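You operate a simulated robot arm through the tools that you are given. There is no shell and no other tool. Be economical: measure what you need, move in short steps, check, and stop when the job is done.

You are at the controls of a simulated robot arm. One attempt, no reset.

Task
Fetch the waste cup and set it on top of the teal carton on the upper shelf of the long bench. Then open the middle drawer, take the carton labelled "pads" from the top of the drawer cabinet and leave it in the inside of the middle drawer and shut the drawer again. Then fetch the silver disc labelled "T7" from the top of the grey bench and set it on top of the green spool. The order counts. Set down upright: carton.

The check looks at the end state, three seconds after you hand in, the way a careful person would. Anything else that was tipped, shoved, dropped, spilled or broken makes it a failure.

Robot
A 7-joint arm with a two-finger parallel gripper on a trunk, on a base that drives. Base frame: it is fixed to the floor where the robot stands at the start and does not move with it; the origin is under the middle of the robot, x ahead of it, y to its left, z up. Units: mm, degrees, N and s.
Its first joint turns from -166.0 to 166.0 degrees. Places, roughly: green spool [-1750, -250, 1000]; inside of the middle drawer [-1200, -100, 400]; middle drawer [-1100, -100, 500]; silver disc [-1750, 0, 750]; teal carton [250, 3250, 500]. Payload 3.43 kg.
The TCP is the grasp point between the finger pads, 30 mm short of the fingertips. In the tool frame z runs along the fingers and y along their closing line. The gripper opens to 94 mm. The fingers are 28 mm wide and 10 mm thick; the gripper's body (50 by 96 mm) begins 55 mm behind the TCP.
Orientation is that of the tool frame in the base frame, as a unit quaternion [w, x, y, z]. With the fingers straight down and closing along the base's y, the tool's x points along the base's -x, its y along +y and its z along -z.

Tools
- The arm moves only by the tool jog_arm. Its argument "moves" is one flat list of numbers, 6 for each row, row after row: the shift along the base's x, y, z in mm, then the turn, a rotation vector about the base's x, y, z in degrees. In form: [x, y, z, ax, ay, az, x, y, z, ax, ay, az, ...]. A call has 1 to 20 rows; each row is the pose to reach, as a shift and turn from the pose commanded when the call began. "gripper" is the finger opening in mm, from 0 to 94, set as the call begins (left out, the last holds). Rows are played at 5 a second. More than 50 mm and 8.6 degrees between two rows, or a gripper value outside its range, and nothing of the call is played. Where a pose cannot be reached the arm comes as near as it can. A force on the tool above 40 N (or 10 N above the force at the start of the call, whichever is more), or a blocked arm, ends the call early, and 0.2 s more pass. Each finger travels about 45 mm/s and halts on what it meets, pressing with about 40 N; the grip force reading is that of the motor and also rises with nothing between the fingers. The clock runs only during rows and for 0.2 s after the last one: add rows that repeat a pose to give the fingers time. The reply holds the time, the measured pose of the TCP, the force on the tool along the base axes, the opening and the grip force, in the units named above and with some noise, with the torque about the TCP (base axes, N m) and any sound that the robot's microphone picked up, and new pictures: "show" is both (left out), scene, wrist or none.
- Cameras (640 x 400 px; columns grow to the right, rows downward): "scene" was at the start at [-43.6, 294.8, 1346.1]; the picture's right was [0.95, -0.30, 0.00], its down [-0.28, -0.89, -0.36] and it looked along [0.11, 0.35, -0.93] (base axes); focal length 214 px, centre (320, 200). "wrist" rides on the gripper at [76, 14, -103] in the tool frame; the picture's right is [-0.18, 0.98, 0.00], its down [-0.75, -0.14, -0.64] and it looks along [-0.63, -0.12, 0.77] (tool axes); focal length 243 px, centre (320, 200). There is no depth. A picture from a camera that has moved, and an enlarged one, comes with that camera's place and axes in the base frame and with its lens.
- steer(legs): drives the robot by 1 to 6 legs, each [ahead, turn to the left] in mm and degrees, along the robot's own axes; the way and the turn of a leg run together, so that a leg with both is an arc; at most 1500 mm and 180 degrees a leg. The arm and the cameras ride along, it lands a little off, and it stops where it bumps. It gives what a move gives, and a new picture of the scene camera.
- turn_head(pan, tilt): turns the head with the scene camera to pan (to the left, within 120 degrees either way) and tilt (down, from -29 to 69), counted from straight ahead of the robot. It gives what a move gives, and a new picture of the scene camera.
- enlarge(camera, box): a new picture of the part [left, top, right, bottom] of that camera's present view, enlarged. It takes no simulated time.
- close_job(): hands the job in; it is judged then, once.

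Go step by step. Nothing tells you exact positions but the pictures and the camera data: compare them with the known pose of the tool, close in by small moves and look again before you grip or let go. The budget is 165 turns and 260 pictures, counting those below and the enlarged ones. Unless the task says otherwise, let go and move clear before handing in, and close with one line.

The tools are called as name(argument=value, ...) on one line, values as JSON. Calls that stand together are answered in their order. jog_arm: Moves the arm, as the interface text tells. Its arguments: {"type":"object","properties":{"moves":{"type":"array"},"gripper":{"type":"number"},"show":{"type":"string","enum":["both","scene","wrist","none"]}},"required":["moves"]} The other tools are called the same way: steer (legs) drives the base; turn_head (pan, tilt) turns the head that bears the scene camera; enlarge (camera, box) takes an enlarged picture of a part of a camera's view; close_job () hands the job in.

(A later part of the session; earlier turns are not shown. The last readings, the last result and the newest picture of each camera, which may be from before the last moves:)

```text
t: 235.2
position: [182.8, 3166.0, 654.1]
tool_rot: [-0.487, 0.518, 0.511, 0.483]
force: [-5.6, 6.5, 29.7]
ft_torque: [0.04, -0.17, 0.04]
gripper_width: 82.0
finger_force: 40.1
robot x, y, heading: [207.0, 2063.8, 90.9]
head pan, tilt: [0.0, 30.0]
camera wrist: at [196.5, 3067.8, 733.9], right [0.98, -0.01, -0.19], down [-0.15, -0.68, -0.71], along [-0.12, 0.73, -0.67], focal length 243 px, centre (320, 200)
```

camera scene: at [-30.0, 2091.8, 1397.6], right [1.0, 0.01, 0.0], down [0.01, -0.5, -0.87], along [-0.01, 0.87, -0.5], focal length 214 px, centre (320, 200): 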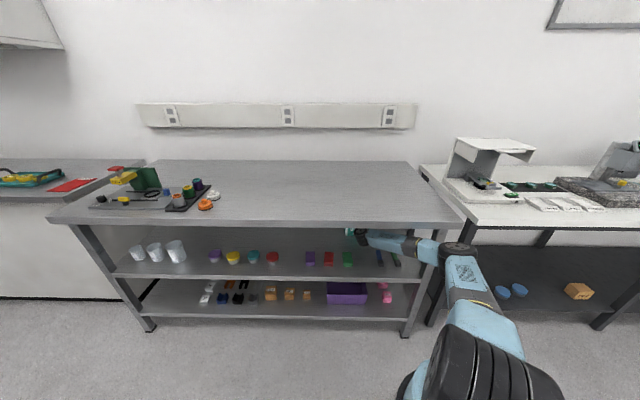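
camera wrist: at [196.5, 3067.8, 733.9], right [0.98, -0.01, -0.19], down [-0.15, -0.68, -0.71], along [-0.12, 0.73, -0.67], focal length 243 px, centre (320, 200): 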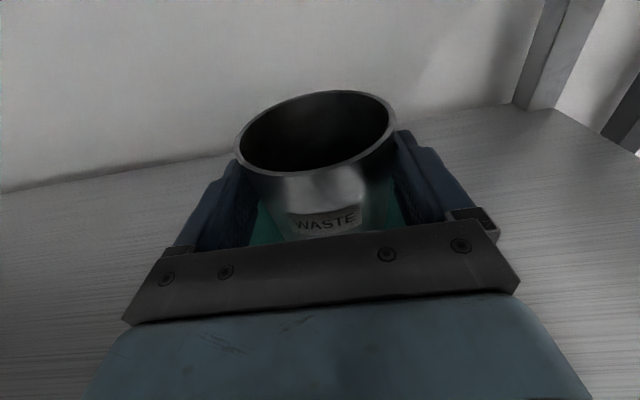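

Contact at z≈653. I'll relieve the pressure and open.

jog_arm(moves=[0, 0, 3, 0, 0, 0, 0, 0, 3.5, 0, 0, 0], show="none")

jog_arm(gripper=94, moves=[0, 0, 0, 0, 0, 0, 0, 0, 0, 0, 0, 0, 0, 0, 0, 0, 0, 0], show="wrist")

```text
t: 235.8
position: [184.1, 3164.5, 652.5]
tool_rot: [-0.487, 0.518, 0.513, 0.481]
force: [-2.9, 5.8, 19.5]
ft_torque: [0.14, -0.19, 0.03]
gripper_width: 81.8
finger_force: 39.7
robot x, y, heading: [205.0, 2064.9, 90.6]
head pan, tilt: [0.0, 30.0]
```

```text
t: 236.6
position: [183.5, 3165.7, 652.0]
tool_rot: [-0.487, 0.518, 0.513, 0.481]
force: [0.0, -0.4, -0.1]
ft_torque: [-0.02, 0.01, 0.02]
gripper_width: 94.0
finger_force: 0.0
robot x, y, heading: [203.6, 2060.5, 90.6]
head pan, tilt: [0.0, 30.0]
camera wrist: at [196.8, 3068.0, 733.5], right [0.98, -0.01, -0.19], down [-0.15, -0.69, -0.71], along [-0.12, 0.73, -0.68], focal length 243 px, centre (320, 200)
```

wrist: 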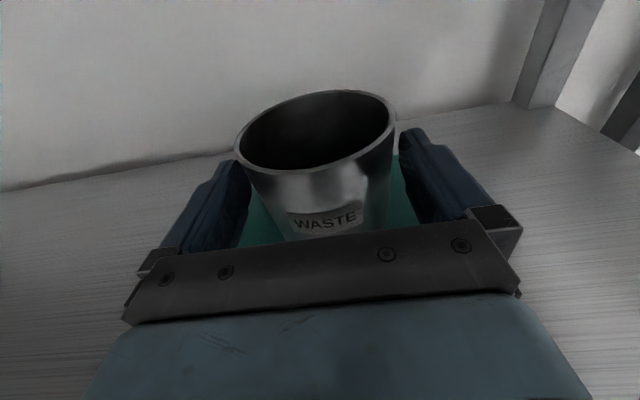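

jog_arm(moves=[0, -12, 0, 0, 0, 0, 0, -25, 0, 0, 0, 0, 0, -40, 0, 0, 0, 0, 0, -60, 0, 0, 0, 0, 0, -80, 0, 0, 0, 0], show="wrist")

```text
t: 237.8
position: [182.7, 3085.3, 652.5]
tool_rot: [-0.487, 0.518, 0.513, 0.481]
force: [0.7, 0.4, 0.8]
ft_torque: [0.0, -0.02, 0.02]
gripper_width: 94.0
finger_force: 0.0
robot x, y, heading: [206.7, 2063.7, 90.7]
head pan, tilt: [0.0, 30.0]
camera wrist: at [197.1, 2988.5, 734.4], right [0.98, -0.01, -0.19], down [-0.15, -0.69, -0.71], along [-0.12, 0.73, -0.68], focal length 243 px, centre (320, 200)
```

wrist: 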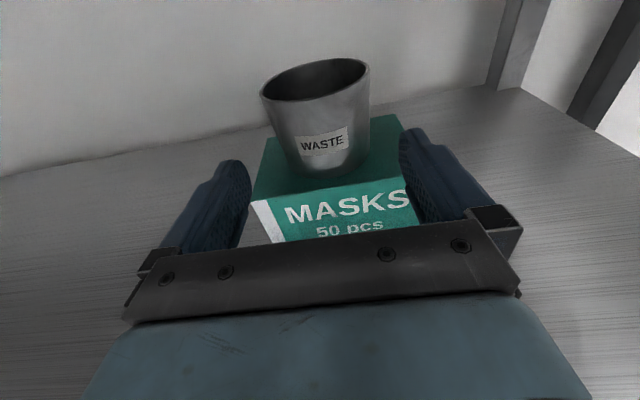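

The cup stands upright on the MASKS carton, so task 1 is done. Now I back out, tuck the arm up, and head to the drawer cabinet.

steer(legs=[[-500, 0]])

jog_arm(moves=[0, -10, 45, 0, 0, 0, 0, -20, 90, 0, 0, 0, 0, -30, 135, 0, 0, 0, 0, -40, 180, 0, 0, 0, 0, -55, 225, 0, 0, 0, 0, -70, 270, 0, 0, 0, 0, -85, 315, 0, 0, 0, 0, -100, 360, 0, 0, 0, 0, -120, 405, 0, 0, 0, 0, -140, 450, 0, 0, 0, 0, -160, 495, 0, 0, 0, 0, -180, 540, 0, 0, 0, 0, -200, 580, 0, 0, 0], show="none")

steer(legs=[[0, -14], [-1400, 0]])

```text
t: 240.7
position: [190.2, 2592.3, 653.6]
tool_rot: [-0.486, 0.519, 0.512, 0.482]
force: [-0.1, -0.5, 1.0]
ft_torque: [0.0, 0.01, 0.03]
gripper_width: 94.2
finger_force: 0.1
robot x, y, heading: [211.7, 1571.8, 90.6]
head pan, tilt: [0.0, 30.0]
camera scene: at [-23.8, 1598.7, 1397.6], right [1.0, 0.01, 0.0], down [0.01, -0.5, -0.87], along [-0.01, 0.87, -0.5], focal length 214 px, centre (320, 200)
```

scene: 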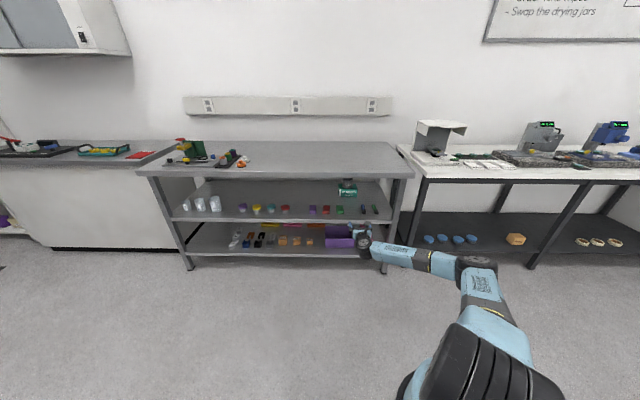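

```text
t: 243.5
position: [191.3, 2397.3, 1232.5]
tool_rot: [-0.486, 0.519, 0.512, 0.482]
force: [0.5, 0.5, -0.6]
ft_torque: [0.02, -0.01, 0.02]
gripper_width: 93.9
finger_force: 0.0
robot x, y, heading: [210.4, 1573.1, 90.6]
head pan, tilt: [0.0, 30.0]
```

```text
t: 251.6
position: [69.0, 1014.7, 1233.9]
tool_rot: [-0.423, 0.578, 0.444, 0.538]
force: [0.6, -0.4, -0.3]
ft_torque: [-0.01, -0.03, 0.01]
gripper_width: 94.1
finger_force: 0.0
robot x, y, heading: [-114.5, 207.1, 76.8]
head pan, tilt: [0.0, 30.0]
camera scene: at [-335.9, 293.0, 1397.6], right [0.97, -0.23, 0.0], down [-0.12, -0.49, -0.87], along [0.2, 0.84, -0.5], focal length 214 px, centre (320, 200)
```

scene: 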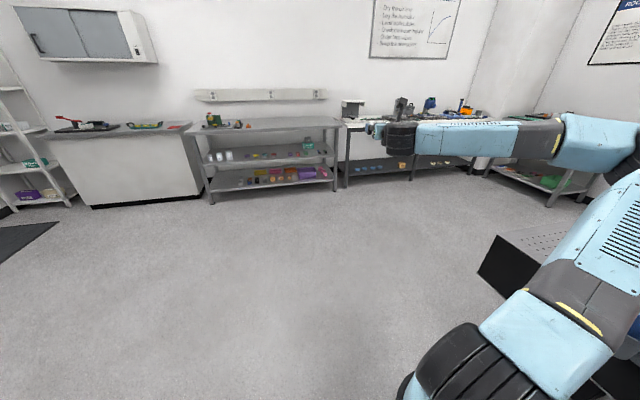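

steer(legs=[[0, 60]])

steer(legs=[[0, 50]])

```text
t: 255.3
position: [-710.2, 782.8, 1235.4]
tool_rot: [-0.633, 0.287, 0.669, 0.263]
force: [0.3, 0.1, -0.2]
ft_torque: [-0.02, 0.02, 0.05]
gripper_width: 93.9
finger_force: 0.0
robot x, y, heading: [-65.6, 262.3, 135.3]
head pan, tilt: [0.0, 30.0]
stopped in leg 1: the robot was blocked; the commanded pose is now the measured one
camera scene: at [-252.3, 114.7, 1397.6], right [0.7, 0.71, 0.0], down [0.36, -0.35, -0.87], along [-0.62, 0.61, -0.5], focal length 214 px, centre (320, 200)
```

scene: 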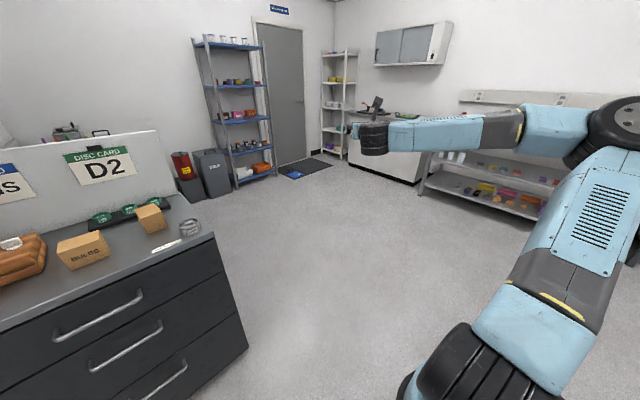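

```text
t: 258.2
position: [-883.3, 124.3, 1236.5]
tool_rot: [-0.685, -0.014, 0.728, -0.02]
force: [0.2, 0.4, -0.6]
ft_torque: [-0.01, 0.01, 0.05]
gripper_width: 94.0
finger_force: 0.0
robot x, y, heading: [-68.8, 323.1, -176.9]
head pan, tilt: [0.0, 30.0]
stopped in leg 1: the robot was blocked; the commanded pose is now the measured one
camera scene: at [-86.5, 86.1, 1397.6], right [-0.06, 1.0, 0.0], down [0.5, 0.03, -0.87], along [-0.86, -0.05, -0.5], focal length 214 px, centre (320, 200)
```

scene: 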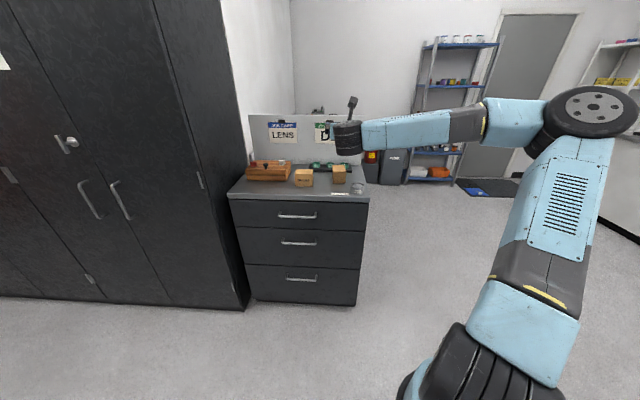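

jog_arm(moves=[40, 10, 10, 0, 0, 0, 80, 20, 20, 0, 0, 0, 120, 30, 30, 0, 0, 0, 160, 40, 40, 0, 0, 0, 200, 50, 50, 0, 0, 0], show="none")

steer(legs=[[0, 62]])

```text
t: 259.4
position: [-684.6, 178.6, 1284.8]
tool_rot: [-0.684, -0.014, 0.729, -0.02]
force: [-0.4, 0.2, -0.6]
ft_torque: [0.02, 0.01, 0.03]
gripper_width: 94.0
finger_force: 0.0
robot x, y, heading: [-67.2, 324.8, -176.7]
head pan, tilt: [0.0, 30.0]
```

```text
t: 263.2
position: [-225.4, -295.5, 1286.1]
tool_rot: [-0.577, -0.388, 0.616, -0.372]
force: [-1.8, 0.5, -0.1]
ft_torque: [0.03, 0.0, 0.14]
gripper_width: 93.6
finger_force: 0.1
robot x, y, heading: [-133.2, 348.9, -113.8]
head pan, tilt: [0.0, 30.0]
stopped in leg 1: the robot was blocked; the commanded pose is now the measured one
camera scene: at [68.7, 224.4, 1397.7], right [-0.92, 0.4, 0.0], down [0.2, 0.46, -0.87], along [-0.35, -0.79, -0.5], focal length 214 px, centre (320, 200)
```

scene: 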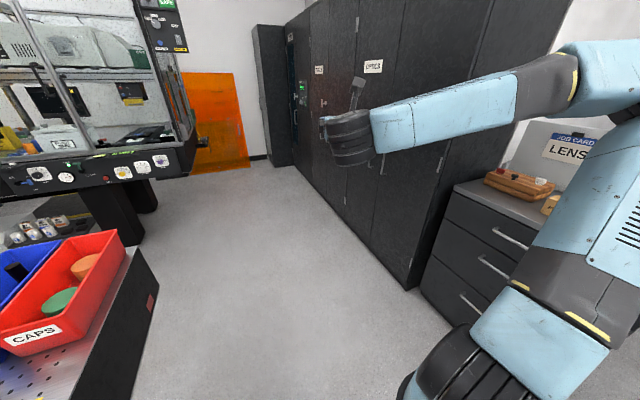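

steer(legs=[[390, 0]])

steer(legs=[[0, -66]])

```text
t: 265.6
position: [-384.4, -651.2, 1285.4]
tool_rot: [-0.577, -0.387, 0.617, -0.37]
force: [1.0, 0.2, -0.4]
ft_torque: [0.05, -0.01, -0.01]
gripper_width: 93.9
finger_force: 0.0
robot x, y, heading: [-289.9, -6.9, -114.0]
head pan, tilt: [0.0, 30.0]
camera scene: at [-87.8, -133.4, 1397.6], right [-0.91, 0.41, 0.0], down [0.2, 0.46, -0.87], along [-0.35, -0.79, -0.5], focal length 214 px, centre (320, 200)
```

scene: 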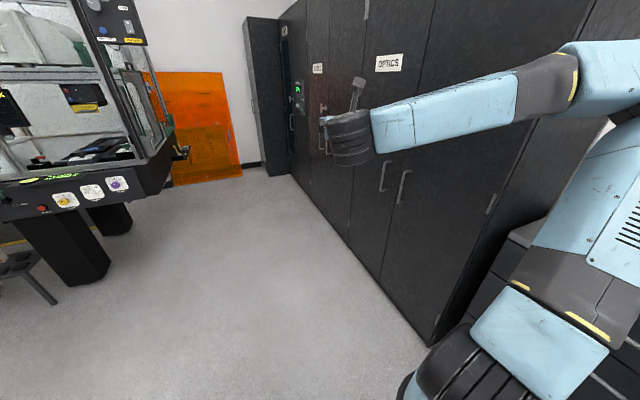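

```text
t: 269.3
position: [-918.8, -197.2, 1286.1]
tool_rot: [-0.686, 0.003, 0.728, -0.004]
force: [-0.1, -1.8, 0.0]
ft_torque: [0.03, 0.01, -0.14]
gripper_width: 94.0
finger_force: 0.0
robot x, y, heading: [-299.6, -82.0, -179.5]
head pan, tilt: [0.0, 30.0]
stopped in leg 1: the robot was blocked; the commanded pose is now the measured one
camera scene: at [-324.9, -321.1, 1397.4], right [-0.01, 1.0, 0.0], down [0.5, 0.0, -0.87], along [-0.87, -0.01, -0.5], focal length 214 px, centre (320, 200)
```

scene: 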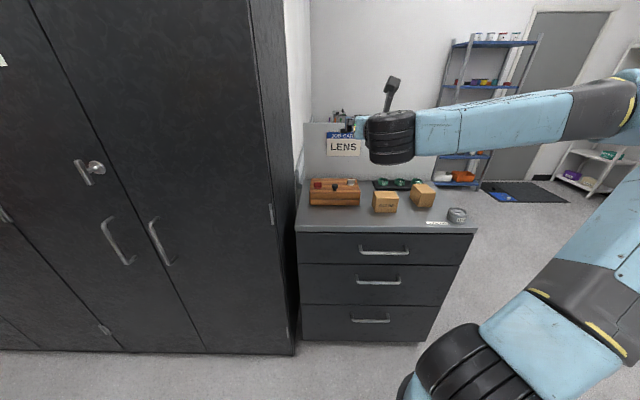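

enlarge(camera="scene", box=[290, 165, 482, 285])

```text
3.33 times, centred on (386, 225) of scene
camera zoom: at [-324.9, -321.1, 1397.4], right [-0.01, 1.0, 0.0], down [0.5, 0.0, -0.87], along [-0.87, -0.01, -0.5], focal length 715 px, centre (100, 117)
```

zoom: 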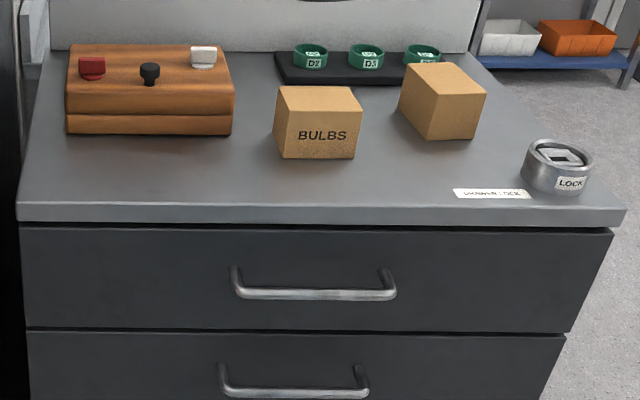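

enlarge(camera="scene", box=[415, 195, 479, 235])

```text
10.00 times, centred on (447, 215) of scene
camera zoom: at [-324.9, -321.1, 1397.4], right [-0.01, 1.0, 0.0], down [0.5, 0.0, -0.87], along [-0.87, -0.01, -0.5], focal length 2145 px, centre (-950, 50)
```

zoom: 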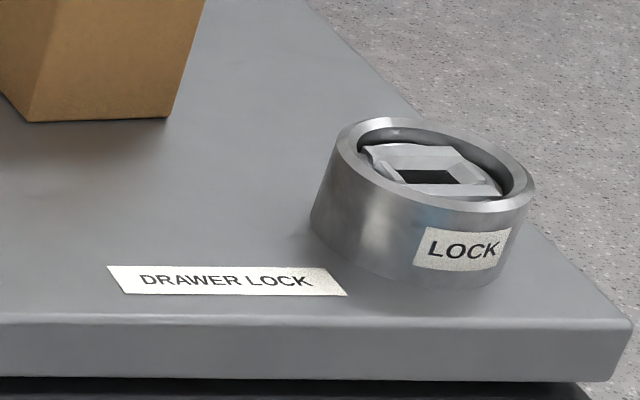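

I see a "DRAWER LOCK" fitting on the cabinet top; I'll try the handle gently first. Moving to a pre-grasp in front of the middle handle with the fingers closing vertically.

steer(legs=[[-120, 0]])

jog_arm(moves=[-5, 6, -35, -4.5, 0, 0, -10, 12, -70, -9, 0, 0, -15, 18, -106, -13.5, 0, 0, -20, 24, -141, -18, 0, 0, -25, 30, -177, -22.5, 0, 0, -30, 36, -212, -27, 0, 0, -35, 42, -248, -31.5, 0, 0, -40, 48, -283, -36, 0, 0, -45, 54, -319, -40.5, 0, 0, -50, 60, -354, -45, 0, 0, -55, 66, -390, -49.5, 0, 0, -60, 72, -425, -54, 0, 0, -65, 78, -461, -58.5, 0, 0, -70, 84, -496, -63, 0, 0, -75, 90, -532, -67.5, 0, 0, -80, 96, -567, -72, 0, 0, -85, 102, -602, -76.5, 0, 0, -90, 108, -638, -81, 0, 0, -95, 114, -673, -85.5, 0, 0, -100, 120, -709, -90, 0, 0])

```text
t: 270.6
position: [-799.2, -195.5, 1288.1]
tool_rot: [-0.685, 0.003, 0.728, -0.004]
force: [0.0, -0.4, -0.4]
ft_torque: [-0.03, 0.0, 0.02]
gripper_width: 94.1
finger_force: 0.1
robot x, y, heading: [-176.9, -83.6, -179.3]
head pan, tilt: [0.0, 30.0]
camera scene: at [-204.2, -319.4, 1397.6], right [-0.01, 1.0, 0.0], down [0.5, 0.0, -0.87], along [-0.87, -0.01, -0.5], focal length 214 px, centre (320, 200)
```

scene: 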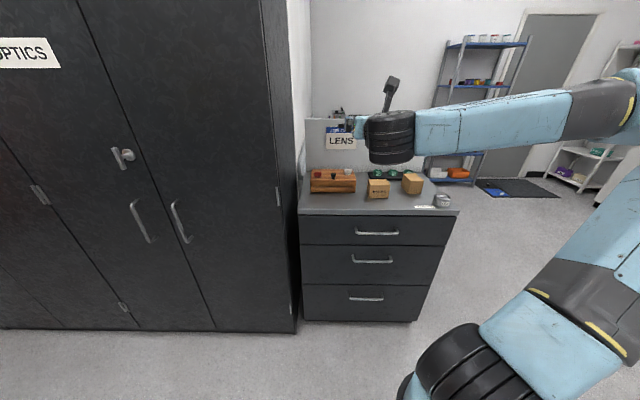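

```text
t: 274.8
position: [-888.4, -58.7, 710.0]
tool_rot: [-0.478, 0.484, 0.552, -0.482]
force: [-0.1, -0.3, -0.4]
ft_torque: [0.0, -0.01, -0.05]
gripper_width: 94.1
finger_force: 0.1
out of reach, approached as far as the arm can: row 3, 4, 5, 6, 7, 8, 9, 10, 11, 12, 18, 19, 20
robot x, y, heading: [-170.7, -83.4, -179.8]
head pan, tilt: [0.0, 30.0]
camera scene: at [-204.4, -319.5, 1397.5], right [-0.01, 1.0, 0.0], down [0.5, 0.0, -0.87], along [-0.87, -0.01, -0.5], focal length 214 px, centre (320, 200)
camera wrist: at [-792.5, 25.9, 708.0], right [0.09, -0.12, -0.99], down [0.68, -0.71, 0.14], along [-0.72, -0.69, 0.02], focal length 243 px, centre (320, 200)
```

scene: 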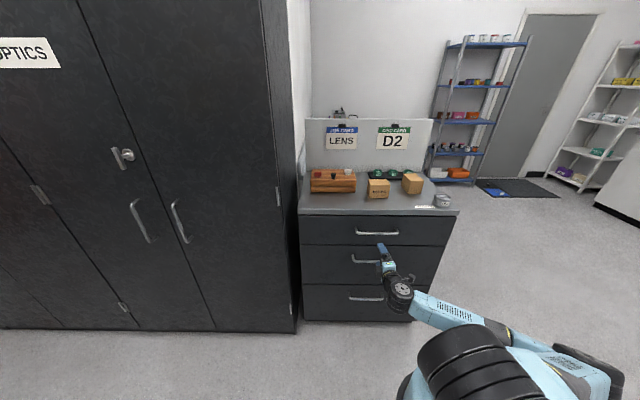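
wrist: 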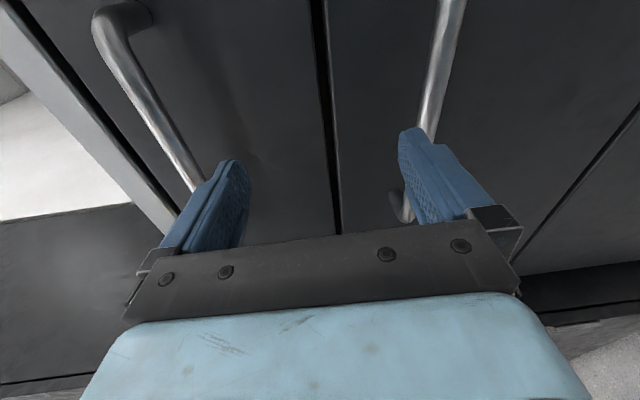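

steer(legs=[[-100, 0]])

jog_arm(moves=[-18, -3, 0, 0, -4, -1, -36, -6, -10, 0, -8, -2, -54, -9, -20, 0, -12, -3, -72, -12, -35, 0, -16, -4, -90, -15, -50, 0, -16, -4, -106, -15, -65, 0, -16, -4, -106, -15, -65, 0, -16, -4])

```text
t: 275.9
position: [-788.5, -56.9, 711.3]
tool_rot: [-0.478, 0.483, 0.553, -0.483]
force: [0.1, 0.6, 0.5]
ft_torque: [0.0, 0.0, -0.01]
gripper_width: 94.2
finger_force: 0.0
robot x, y, heading: [-74.1, -84.6, -179.5]
head pan, tilt: [0.0, 30.0]
camera scene: at [-104.9, -318.7, 1397.6], right [-0.01, 1.0, 0.0], down [0.5, 0.0, -0.87], along [-0.87, -0.01, -0.5], focal length 214 px, centre (320, 200)
```

scene: 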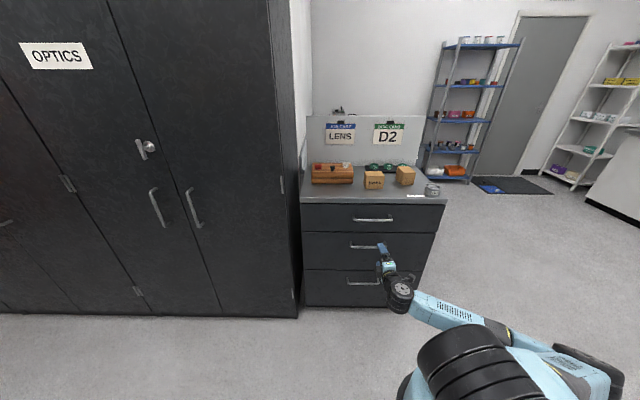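

```text
t: 277.5
position: [-896.5, -72.6, 646.5]
tool_rot: [-0.414, 0.564, 0.597, -0.393]
force: [0.2, 0.2, 0.4]
ft_torque: [-0.01, 0.02, -0.01]
gripper_width: 94.1
finger_force: 0.0
robot x, y, heading: [-75.9, -85.2, -179.7]
head pan, tilt: [0.0, 30.0]
camera scene: at [-105.1, -318.7, 1397.6], right [-0.01, 1.0, 0.0], down [0.5, 0.0, -0.87], along [-0.87, -0.01, -0.5], focal length 214 px, centre (320, 200)
camera wrist: at [-798.4, 5.5, 671.6], right [0.35, -0.13, -0.93], down [0.57, -0.76, 0.32], along [-0.75, -0.64, -0.19], focal length 243 px, centre (320, 200)
```

scene: 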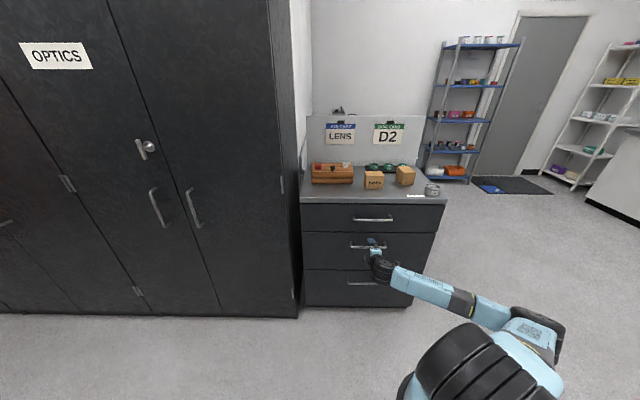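
wrist: 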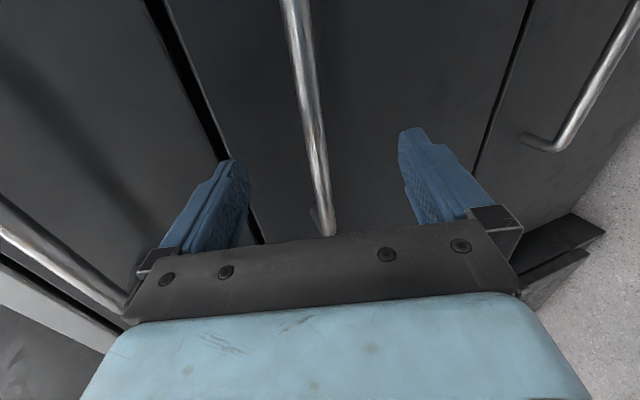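

jog_arm(moves=[-16, 0, -6, 0, 0, 0, -32, 0, -12, 0, 0, 0, -49, 0, -18, 0, 0, 0, -49, 0, -18, 0, 0, 0], show="wrist")

jog_arm(gripper=0, moves=[0, 0, 0, 0, 0, 0, 0, 0, 0, 0, 0, 0, 0, 0, 0, 0, 0, 0, 0, 0, 0, 0, 0, 0, 0, 0, 0, 0, 0, 0, 0, 0, 0, 0, 0, 0], show="wrist")

```text
t: 278.3
position: [-933.6, -72.4, 633.9]
tool_rot: [-0.414, 0.564, 0.596, -0.394]
force: [26.3, 5.4, 4.5]
ft_torque: [-0.21, 1.38, -0.52]
gripper_width: 90.9
finger_force: 0.0
robot x, y, heading: [-77.2, -84.9, -179.7]
head pan, tilt: [0.0, 30.0]
stopped in row 3: the force on the tool passed its limit at 68 N (the readings are from after the stop); the commanded pose is now the measured one
camera wrist: at [-835.0, 4.7, 658.8], right [0.34, -0.13, -0.93], down [0.57, -0.76, 0.32], along [-0.75, -0.64, -0.19], focal length 243 px, centre (320, 200)
```

wrist: 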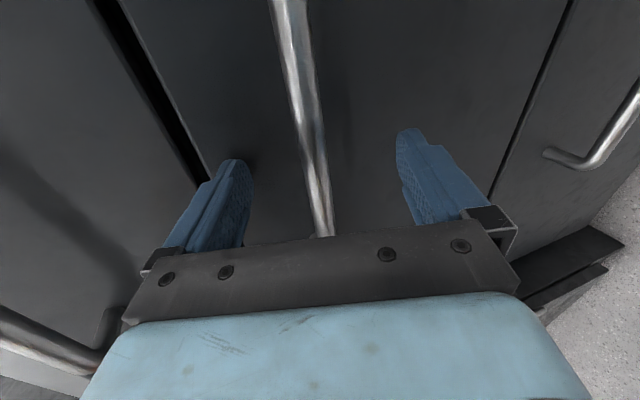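

```text
t: 279.7
position: [-933.2, -71.9, 634.7]
tool_rot: [-0.414, 0.563, 0.596, -0.395]
force: [2.8, -0.2, 22.6]
ft_torque: [-0.97, 0.18, -0.3]
gripper_width: 15.4
finger_force: 44.0
robot x, y, heading: [-74.0, -82.2, -179.6]
head pan, tilt: [0.0, 30.0]
camera wrist: at [-835.8, 4.7, 659.8], right [0.34, -0.13, -0.93], down [0.57, -0.76, 0.32], along [-0.75, -0.64, -0.18], focal length 243 px, centre (320, 200)
```

wrist: 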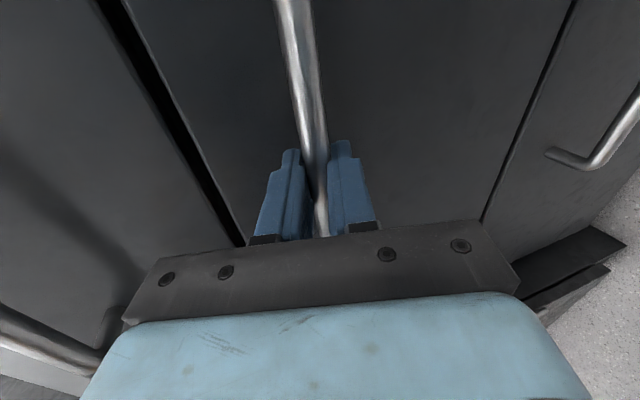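

Bar gripped (15 mm). Pulling gently to see whether the drawer is free.

jog_arm(moves=[8, 0, 0, 0, 0, 0, 16, 0, 0, 0, 0, 0, 24, 0, 0, 0, 0, 0, 32, 0, 0, 0, 0, 0], show="none")

```text
t: 280.7
position: [-900.8, -72.6, 634.1]
tool_rot: [-0.415, 0.563, 0.595, -0.396]
force: [0.2, 1.1, 37.5]
ft_torque: [-1.16, 0.34, 0.0]
gripper_width: 14.9
finger_force: 44.6
robot x, y, heading: [-78.7, -82.7, -179.9]
head pan, tilt: [0.0, 30.0]
```

jog_arm(moves=[0, 0, 3, 0, 0, 0, 0, 0, 6, 0, 0, 0], show="both")

```text
t: 281.3
position: [-902.4, -72.6, 634.2]
tool_rot: [-0.412, 0.566, 0.597, -0.391]
force: [1.9, 2.6, -11.8]
ft_torque: [-1.27, -0.02, -0.05]
gripper_width: 15.2
finger_force: 45.1
robot x, y, heading: [-76.9, -83.6, -179.7]
head pan, tilt: [0.0, 30.0]
camera scene: at [-105.6, -318.6, 1397.6], right [-0.01, 1.0, 0.0], down [0.5, 0.0, -0.87], along [-0.87, -0.01, -0.5], focal length 214 px, centre (320, 200)
camera wrist: at [-803.4, 4.2, 661.1], right [0.35, -0.13, -0.93], down [0.57, -0.76, 0.32], along [-0.75, -0.64, -0.19], focal length 243 px, centre (320, 200)
```

scene: 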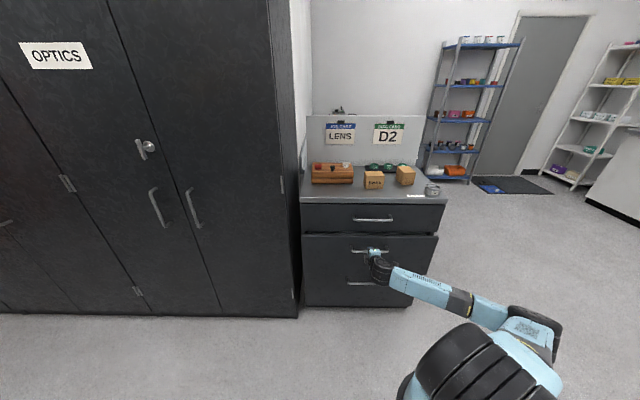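
wrist: 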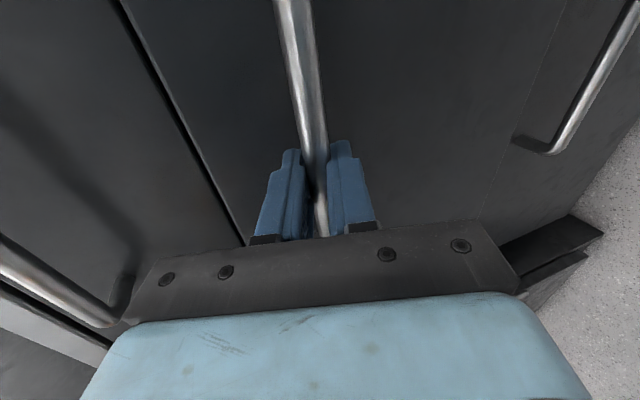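

The drawer slides. I'll keep pulling with the base, then the arm.

steer(legs=[[-140, 0]])

jog_arm(moves=[20, 0, 0, 0, 0, 0, 40, 0, 0, 0, 0, 0, 60, 0, 0, 0, 0, 0, 80, 0, 0, 0, 0, 0, 100, 0, 0, 0, 0, 0, 120, 0, 0, 0, 0, 0, 140, 0, 0, 0, 0, 0, 160, 0, 0, 0, 0, 0], show="scene")

```text
t: 282.5
position: [-799.8, -74.6, 635.9]
tool_rot: [-0.411, 0.567, 0.597, -0.393]
force: [1.5, -0.9, -7.6]
ft_torque: [-1.42, -0.07, -0.45]
gripper_width: 15.0
finger_force: 45.1
robot x, y, heading: [26.8, -81.5, -179.5]
head pan, tilt: [0.0, 30.0]
stopped in leg 1: the force on the tool passed its limit at 42 N (the readings are from after the stop); the commanded pose is now the measured one
camera scene: at [-3.3, -318.0, 1397.6], right [-0.01, 1.0, 0.0], down [0.5, 0.0, -0.87], along [-0.87, -0.01, -0.5], focal length 214 px, centre (320, 200)
```

scene: 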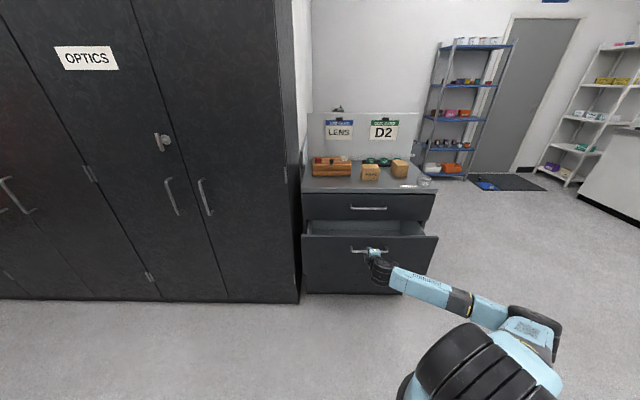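

```text
t: 284.3
position: [-637.4, -74.7, 636.4]
tool_rot: [-0.408, 0.565, 0.599, -0.395]
force: [-1.4, -21.3, -12.1]
ft_torque: [-1.49, -0.04, 0.08]
gripper_width: 15.1
finger_force: 45.1
robot x, y, heading: [30.9, -79.7, -179.4]
head pan, tilt: [0.0, 30.0]
camera scene: at [-3.3, -318.4, 1397.5], right [-0.01, 1.0, 0.0], down [0.5, 0.0, -0.87], along [-0.87, -0.01, -0.5], focal length 214 px, centre (320, 200)
```

scene: 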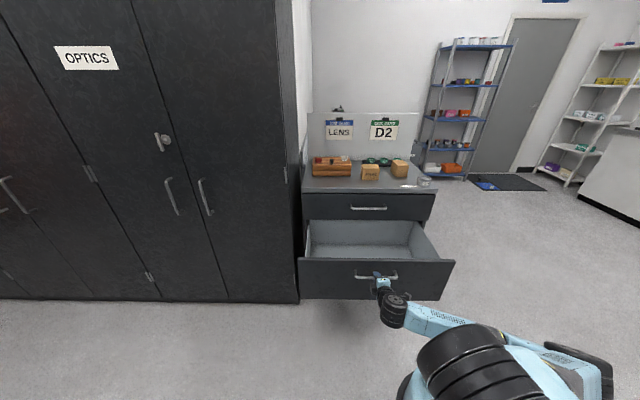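

Open about 300 mm. I release the handle and back off, then look at the cabinet top.

jog_arm(gripper=60, moves=[0, 0, 0, 0, 0, 0, 0, 0, 0, 0, 0, 0, 0, 0, 0, 0, 0, 0, 15, 0, 5, 0, 0, 0, 30, 0, 11, 0, 0, 0, 45, 0, 17, 0, 0, 0, 60, 0, 22, 0, 0, 0, 60, 0, 50, 0, 0, 0, 60, 0, 90, 0, 0, 0, 60, 0, 130, 0, 0, 0], show="none")

enlarge(camera="scene", box=[290, 140, 466, 250])

```text
t: 286.5
position: [-625.8, -69.7, 734.7]
tool_rot: [-0.411, 0.566, 0.598, -0.393]
force: [0.3, -0.3, 0.1]
ft_torque: [-0.02, 0.01, 0.01]
gripper_width: 59.9
finger_force: 0.0
out of reach, approached as far as the arm can: row 8, 9, 10
robot x, y, heading: [28.2, -87.1, -179.7]
head pan, tilt: [0.0, 30.0]
```

```text
3.64 times, centred on (378, 195) of scene
camera zoom: at [-2.5, -318.0, 1397.6], right [-0.01, 1.0, 0.0], down [0.5, 0.0, -0.87], along [-0.87, -0.01, -0.5], focal length 780 px, centre (109, 218)
```

zoom: 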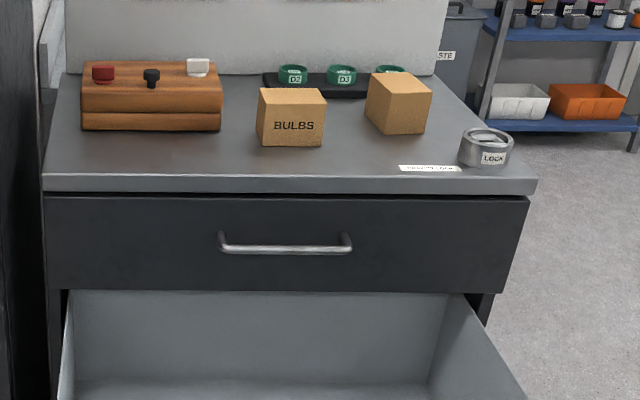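

enlarge(camera="scene", box=[376, 148, 440, 188])

```text
10.00 times, centred on (408, 168) of scene
camera zoom: at [-2.5, -318.0, 1397.6], right [-0.01, 1.0, 0.0], down [0.5, 0.0, -0.87], along [-0.87, -0.01, -0.5], focal length 2145 px, centre (-560, 520)
```

zoom: 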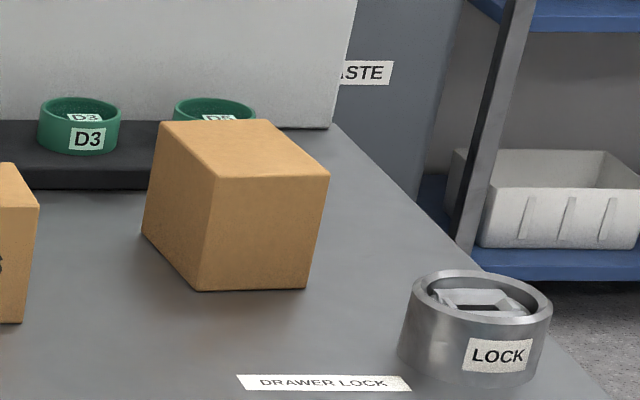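

The PADS carton sits at about (-1161, 129), 63 mm wide in y, on the top at z≈905. I raise the arm and turn the tool to point straight down.

jog_arm(gripper=94, moves=[0, 5, 40, 0, -7, 0, 0, 10, 80, 0, -14, 0, 0, 15, 120, 0, -21, 0, 0, 20, 160, 0, -28, 0, 0, 25, 200, 0, -35, 0, 0, 30, 240, 0, -42, 0, 0, 35, 280, 0, -49, 0, 0, 40, 320, 0, -56, 0, 0, 45, 360, 0, -63, 0, 0, 50, 400, 0, -69.5, 0], show="none")

jog_arm(moves=[-5, 0, 0, 0, 0, 8.2, -10, 0, 0, 0, 0, 16.4, -15, 0, 0, 0, 0, 24.5, -20, 0, 0, 0, 0, 32.7, -25, 0, 0, 0, 0, 40.9, -30, 0, 0, 0, 0, 49.1, -35, 0, 0, 0, 0, 57.3, -40, 0, 0, 0, 0, 65.5, -45, 0, 0, 0, 0, 73.6, -50, 0, 0, 0, 0, 81.8, -50, 0, 0, 0, 0, 90], show="none")

```text
t: 288.7
position: [-628.0, -20.3, 1132.8]
tool_rot: [0.005, 0.688, 0.725, 0.0]
force: [-0.1, 0.9, -0.2]
ft_torque: [-0.05, -0.02, 0.05]
gripper_width: 94.1
finger_force: 0.1
out of reach, approached as far as the arm can: row 1, 2, 3
robot x, y, heading: [27.1, -80.0, -179.4]
head pan, tilt: [0.0, 30.0]
```

```text
t: 291.1
position: [-678.3, -20.9, 1131.9]
tool_rot: [0.002, -0.027, 1.0, 0.002]
force: [-0.3, -0.2, -0.4]
ft_torque: [0.02, 0.0, 0.03]
gripper_width: 94.1
finger_force: 0.2
robot x, y, heading: [27.7, -76.8, -179.5]
head pan, tilt: [0.0, 30.0]
```

steer(legs=[[335, 0]])

jog_arm(moves=[-25, 25, -10, 0, 0, 0, -50, 50, -20, 0, 0, 0, -75, 75, -35, 0, 0, 0, -100, 100, -50, 0, 0, 0, -125, 125, -65, 0, 0, 0, -148, 150, -80, 0, 0, 0, -148, 150, -80, 0, 0, 0], show="wrist")

```text
t: 293.3
position: [-1019.6, -21.6, 1133.1]
tool_rot: [0.003, -0.024, 1.0, 0.001]
force: [0.2, 1.5, -0.2]
ft_torque: [0.03, 0.0, 0.0]
gripper_width: 94.1
finger_force: 0.1
robot x, y, heading: [-314.2, -88.5, -179.7]
head pan, tilt: [0.0, 30.0]
camera scene: at [-345.0, -320.6, 1397.6], right [-0.01, 1.0, 0.0], down [0.5, 0.0, -0.87], along [-0.87, 0.0, -0.5], focal length 214 px, centre (320, 200)
```

scene: 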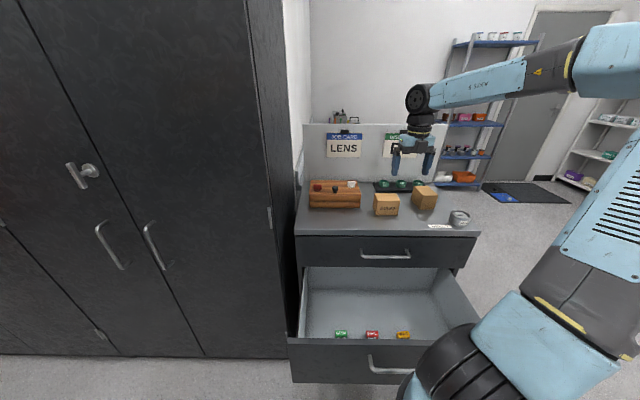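

```text
t: 294.9
position: [-1166.8, 129.3, 1055.2]
tool_rot: [0.002, -0.025, 1.0, 0.003]
force: [-0.7, -0.5, 0.4]
ft_torque: [-0.02, -0.03, -0.02]
gripper_width: 93.9
finger_force: 0.1
robot x, y, heading: [-314.9, -85.0, -179.5]
head pan, tilt: [0.0, 30.0]
camera wrist: at [-1246.4, 139.2, 1156.1], right [0.14, 0.99, 0.0], down [0.76, -0.11, 0.65], along [0.64, -0.08, -0.76], focal length 243 px, centre (320, 200)
```

wrist: 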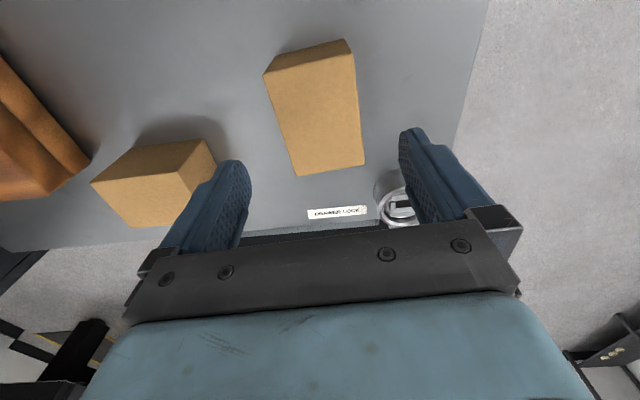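

jog_arm(moves=[-1, 1, -30, 0, 0, 0, -2, 2.5, -60, 0, 0, 0, -2, 2.5, -85, 0, 0, 0, -2, 2.5, -100, 0, 0, 0, -2, 2.5, -110, 0, 0, 0, -2, 2.5, -110, 0, 0, 0], show="wrist")

```text
t: 296.3
position: [-1168.8, 130.5, 942.5]
tool_rot: [0.002, -0.024, 1.0, 0.002]
force: [-0.7, 0.3, -0.3]
ft_torque: [-0.03, -0.02, -0.02]
gripper_width: 94.2
finger_force: 0.1
robot x, y, heading: [-317.3, -87.8, -179.7]
head pan, tilt: [0.0, 30.0]
camera wrist: at [-1247.4, 140.5, 1044.6], right [0.14, 0.99, 0.0], down [0.76, -0.11, 0.65], along [0.64, -0.08, -0.76], focal length 243 px, centre (320, 200)
```

wrist: 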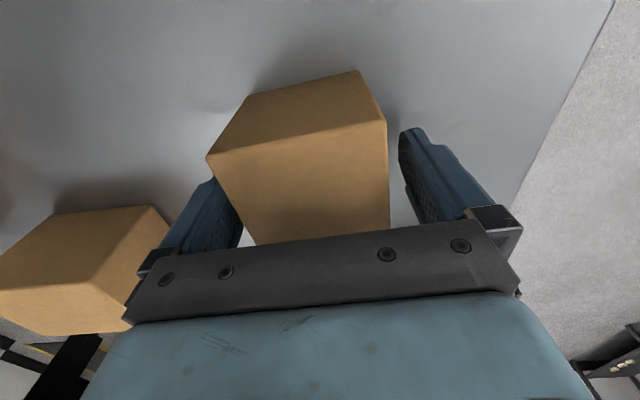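

Carton between the fingers. Closing, then a small lift.

jog_arm(gripper=30, moves=[0, 0, 0, 0, 0, 0, 0, 0, 0, 0, 0, 0, 0, 0, 0, 0, 0, 0, 0, 0, 0, 0, 0, 0], show="none")

jog_arm(moves=[0, 0, 20, 0, 0, 0, 0, 0, 50, 0, 0, 0, 0, 0, 90, 0, 0, 0, 0, 0, 130, 0, 0, 0, 0, 0, 170, 0, 0, 0], show="wrist")

```text
t: 297.3
position: [-1168.9, 131.2, 942.2]
tool_rot: [0.002, -0.024, 1.0, 0.002]
force: [1.0, -0.5, 0.0]
ft_torque: [-0.02, 0.0, 0.03]
gripper_width: 69.1
finger_force: 40.1
robot x, y, heading: [-312.8, -88.1, -179.4]
head pan, tilt: [0.0, 30.0]
```

```text
t: 298.5
position: [-1172.3, 130.1, 1111.4]
tool_rot: [0.003, -0.025, 1.0, 0.002]
force: [-0.7, 0.3, -1.4]
ft_torque: [-0.04, -0.02, 0.0]
gripper_width: 68.8
finger_force: 39.9
robot x, y, heading: [-312.1, -86.7, -179.8]
head pan, tilt: [0.0, 30.0]
camera wrist: at [-1250.2, 140.2, 1212.7], right [0.14, 0.99, 0.0], down [0.76, -0.11, 0.65], along [0.64, -0.08, -0.76], focal length 243 px, centre (320, 200)
```

wrist: 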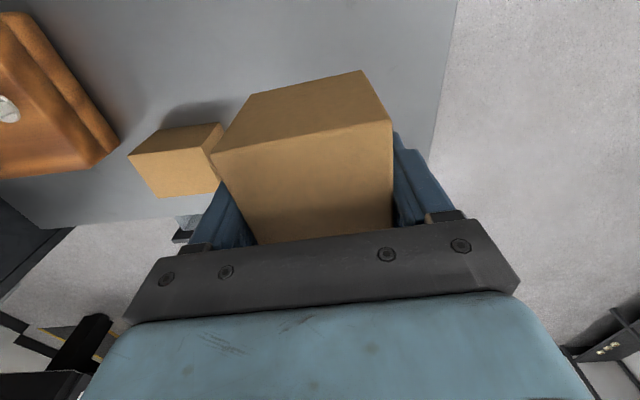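

enlarge(camera="scene", box=[280, 255, 488, 385])

```text
3.08 times, centred on (384, 320) of scene
camera zoom: at [-345.4, -320.4, 1397.6], right [-0.01, 1.0, 0.0], down [0.5, 0.0, -0.87], along [-0.87, -0.01, -0.5], focal length 660 px, centre (123, -169)
```

zoom: 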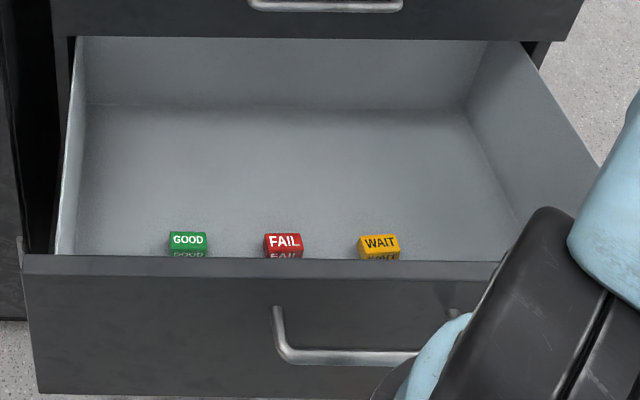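

Carton held. I'll place it in the free right part of the drawer, clear of the GOOD/FAIL/WAIT blocks. Backing up, then lowering from above.

steer(legs=[[-170, 0]])

jog_arm(moves=[40, 0, 0, 0, 0, 0, 80, 0, 0, 0, 0, 0, 120, 0, 0, 0, 0, 0, 160, 0, 0, 0, 0, 0, 200, -5, 0, 0, 0, 0, 200, -5, -45, 0, 0, 0, 200, -5, -90, 0, 0, 0, 200, -5, -135, 0, 0, 0, 200, -5, -180, 0, 0, 0, 200, -5, -225, 0, 0, 0, 200, -5, -270, 0, 0, 0, 200, -5, -315, 0, 0, 0])

```text
t: 300.0
position: [-1004.0, 130.6, 1110.6]
tool_rot: [0.002, -0.026, 1.0, 0.001]
force: [-0.9, -0.8, -0.8]
ft_torque: [0.03, 0.0, 0.03]
gripper_width: 68.7
finger_force: 39.9
robot x, y, heading: [-149.4, -85.8, -179.4]
head pan, tilt: [0.0, 30.0]
camera scene: at [-177.3, -319.7, 1397.6], right [-0.01, 1.0, 0.0], down [0.5, 0.0, -0.87], along [-0.87, -0.01, -0.5], focal length 214 px, centre (320, 200)
```

scene: 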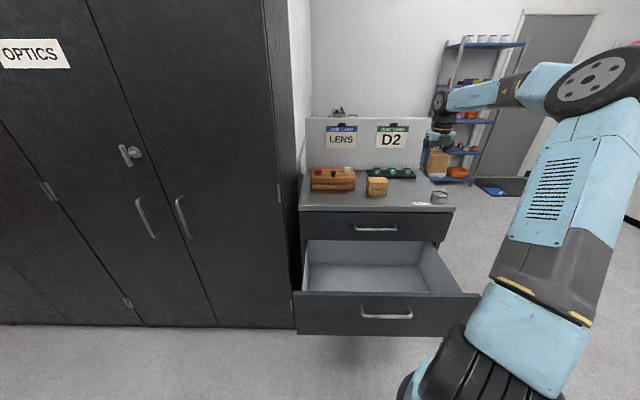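

```text
t: 302.6
position: [-803.7, 125.9, 795.3]
tool_rot: [0.002, -0.025, 1.0, 0.002]
force: [-0.2, -0.1, 0.5]
ft_torque: [0.0, 0.0, 0.03]
gripper_width: 68.8
finger_force: 40.1
robot x, y, heading: [-147.9, -84.4, -179.7]
head pan, tilt: [0.0, 30.0]
camera scene: at [-176.6, -319.8, 1397.5], right [-0.01, 1.0, 0.0], down [0.5, 0.0, -0.87], along [-0.87, -0.01, -0.5], focal length 214 px, centre (320, 200)
camera wrist: at [-881.7, 135.0, 897.2], right [0.13, 0.99, 0.01], down [0.76, -0.11, 0.65], along [0.64, -0.08, -0.76], focal length 243 px, centre (320, 200)
```

scene: 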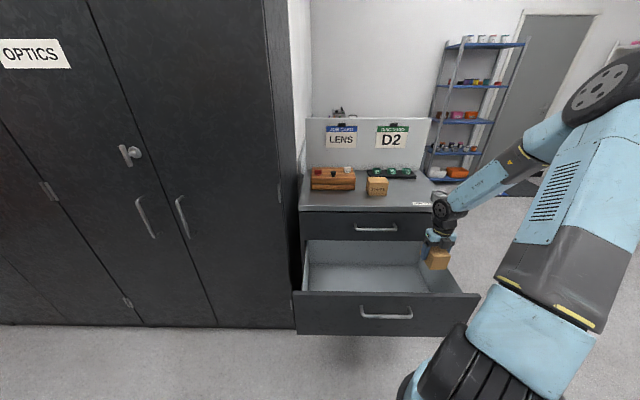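
wrist: 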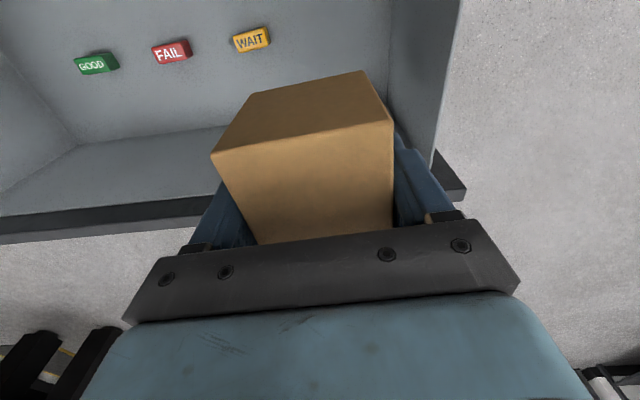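

jog_arm(moves=[3, 4, -45, 0, 0, 0, 6, 8, -90, 0, 0, 0, 6, 8, -135, 0, 0, 0, 6, 8, -180, 0, 0, 0, 6, 8, -220, 0, 0, 0, 6, 8, -250, 0, 0, 0, 6, 8, -270, 0, 0, 0, 6, 8, -275, 0, 0, 0], show="wrist")

```text
t: 304.4
position: [-796.5, 133.7, 520.7]
tool_rot: [0.002, -0.025, 1.0, 0.002]
force: [0.0, 0.2, -1.2]
ft_torque: [0.0, -0.07, -0.03]
gripper_width: 68.6
finger_force: 40.3
robot x, y, heading: [-147.0, -85.8, -179.9]
head pan, tilt: [0.0, 30.0]
camera wrist: at [-874.9, 142.9, 621.0], right [0.13, 0.99, 0.0], down [0.76, -0.11, 0.65], along [0.64, -0.08, -0.76], focal length 243 px, centre (320, 200)
```

wrist: 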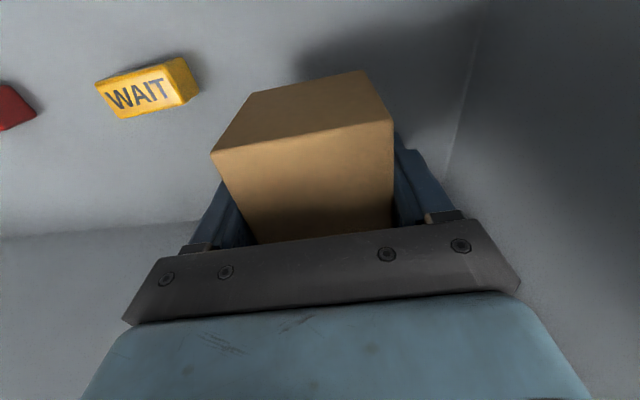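

jog_arm(moves=[0, 0, -5, 0, 0, 0, 0, 0, -10, 0, 0, 0, 0, 0, -14, 0, 0, 0, 0, 0, -18, 0, 0, 0], show="none")

jog_arm(moves=[0, 0, -3, 0, 0, 0, 0, 0, -6, 0, 0, 0, 0, 0, -9, 0, 0, 0], show="none")

```text
t: 305.4
position: [-796.5, 134.1, 502.8]
tool_rot: [0.002, -0.026, 1.0, 0.002]
force: [-0.9, -0.4, -1.6]
ft_torque: [-0.02, -0.01, -0.02]
gripper_width: 68.7
finger_force: 40.2
robot x, y, heading: [-147.7, -85.4, -179.6]
head pan, tilt: [0.0, 30.0]
```

```text
t: 306.2
position: [-798.6, 133.4, 496.0]
tool_rot: [0.002, -0.025, 1.0, 0.002]
force: [-0.2, -0.3, -1.6]
ft_torque: [0.03, 0.03, 0.0]
gripper_width: 68.7
finger_force: 40.5
robot x, y, heading: [-150.7, -85.3, -179.6]
head pan, tilt: [0.0, 30.0]
```

jog_arm(moves=[0, 0, -3, 0, 0, 0, 0, 0, -6, 0, 0, 0, 0, 0, -9, 0, 0, 0, 0, 0, -12, 0, 0, 0], show="none")

jog_arm(moves=[0, 0, -3, 0, 0, 0, 0, 0, -6, 0, 0, 0], show="wrist")

```text
t: 307.2
position: [-798.2, 133.7, 482.7]
tool_rot: [0.003, -0.025, 1.0, 0.002]
force: [0.0, 0.6, -0.4]
ft_torque: [0.01, -0.01, 0.04]
gripper_width: 68.6
finger_force: 39.7
robot x, y, heading: [-145.7, -86.1, -179.6]
head pan, tilt: [0.0, 30.0]
```

```text
t: 307.8
position: [-798.7, 133.6, 478.0]
tool_rot: [0.001, -0.026, 1.0, 0.003]
force: [-1.9, 1.5, 40.7]
ft_torque: [-0.25, -0.18, 0.09]
gripper_width: 68.8
finger_force: 40.0
robot x, y, heading: [-147.7, -87.6, -179.8]
head pan, tilt: [0.0, 30.0]
camera wrist: at [-877.2, 143.2, 580.5], right [0.13, 0.99, 0.01], down [0.76, -0.11, 0.64], along [0.64, -0.08, -0.77], focal length 243 px, centre (320, 200)
```

wrist: 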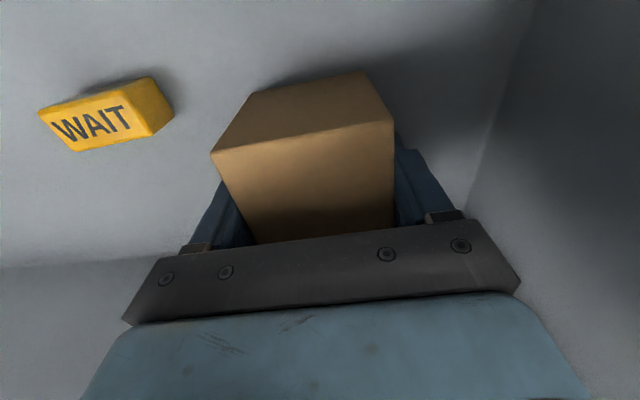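

Contact with the drawer floor at z≈479. I ease up, open and lift out.

jog_arm(moves=[0, 0, 2, 0, 0, 0, 0, 0, 3, 0, 0, 0], show="none")

jog_arm(gripper=92, moves=[0, 0, 0, 0, 0, 0, 0, 0, 0, 0, 0, 0, 0, 0, 0, 0, 0, 0, 0, 0, 25, 0, 0, 0, 0, 0, 50, 0, 0, 0, 0, 0, 90, 0, 0, 0, 0, 0, 130, 0, 0, 0, 0, 0, 170, 0, 0, 0, 0, 0, 215, 0, 0, 0, 0, 0, 260, 0, 0, 0, 0, 0, 305, 0, 0, 0], show="wrist")

```text
t: 308.4
position: [-796.3, 133.5, 478.8]
tool_rot: [0.003, -0.026, 1.0, 0.002]
force: [-0.1, 2.0, 3.3]
ft_torque: [0.02, 0.11, -0.06]
gripper_width: 68.7
finger_force: 40.1
robot x, y, heading: [-143.3, -86.2, -179.4]
head pan, tilt: [0.0, 30.0]
```

```text
t: 310.8
position: [-797.4, 132.9, 785.8]
tool_rot: [0.004, -0.025, 1.0, 0.001]
force: [0.0, 0.2, -0.6]
ft_torque: [0.01, -0.03, 0.03]
gripper_width: 92.0
finger_force: 0.1
robot x, y, heading: [-148.7, -86.5, -179.9]
head pan, tilt: [0.0, 30.0]
camera wrist: at [-875.7, 142.9, 887.1], right [0.13, 0.99, 0.0], down [0.76, -0.1, 0.65], along [0.64, -0.08, -0.76], focal length 243 px, centre (320, 200)
```

wrist: 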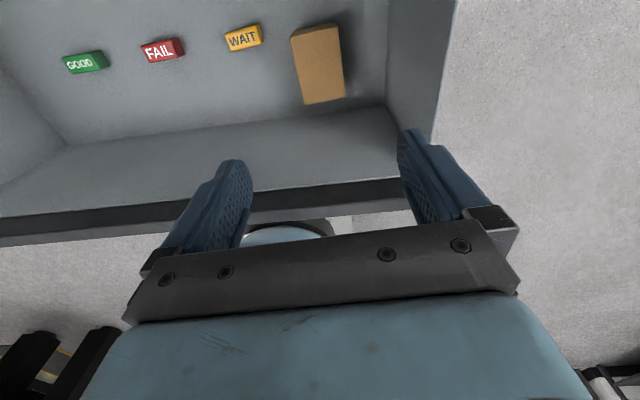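

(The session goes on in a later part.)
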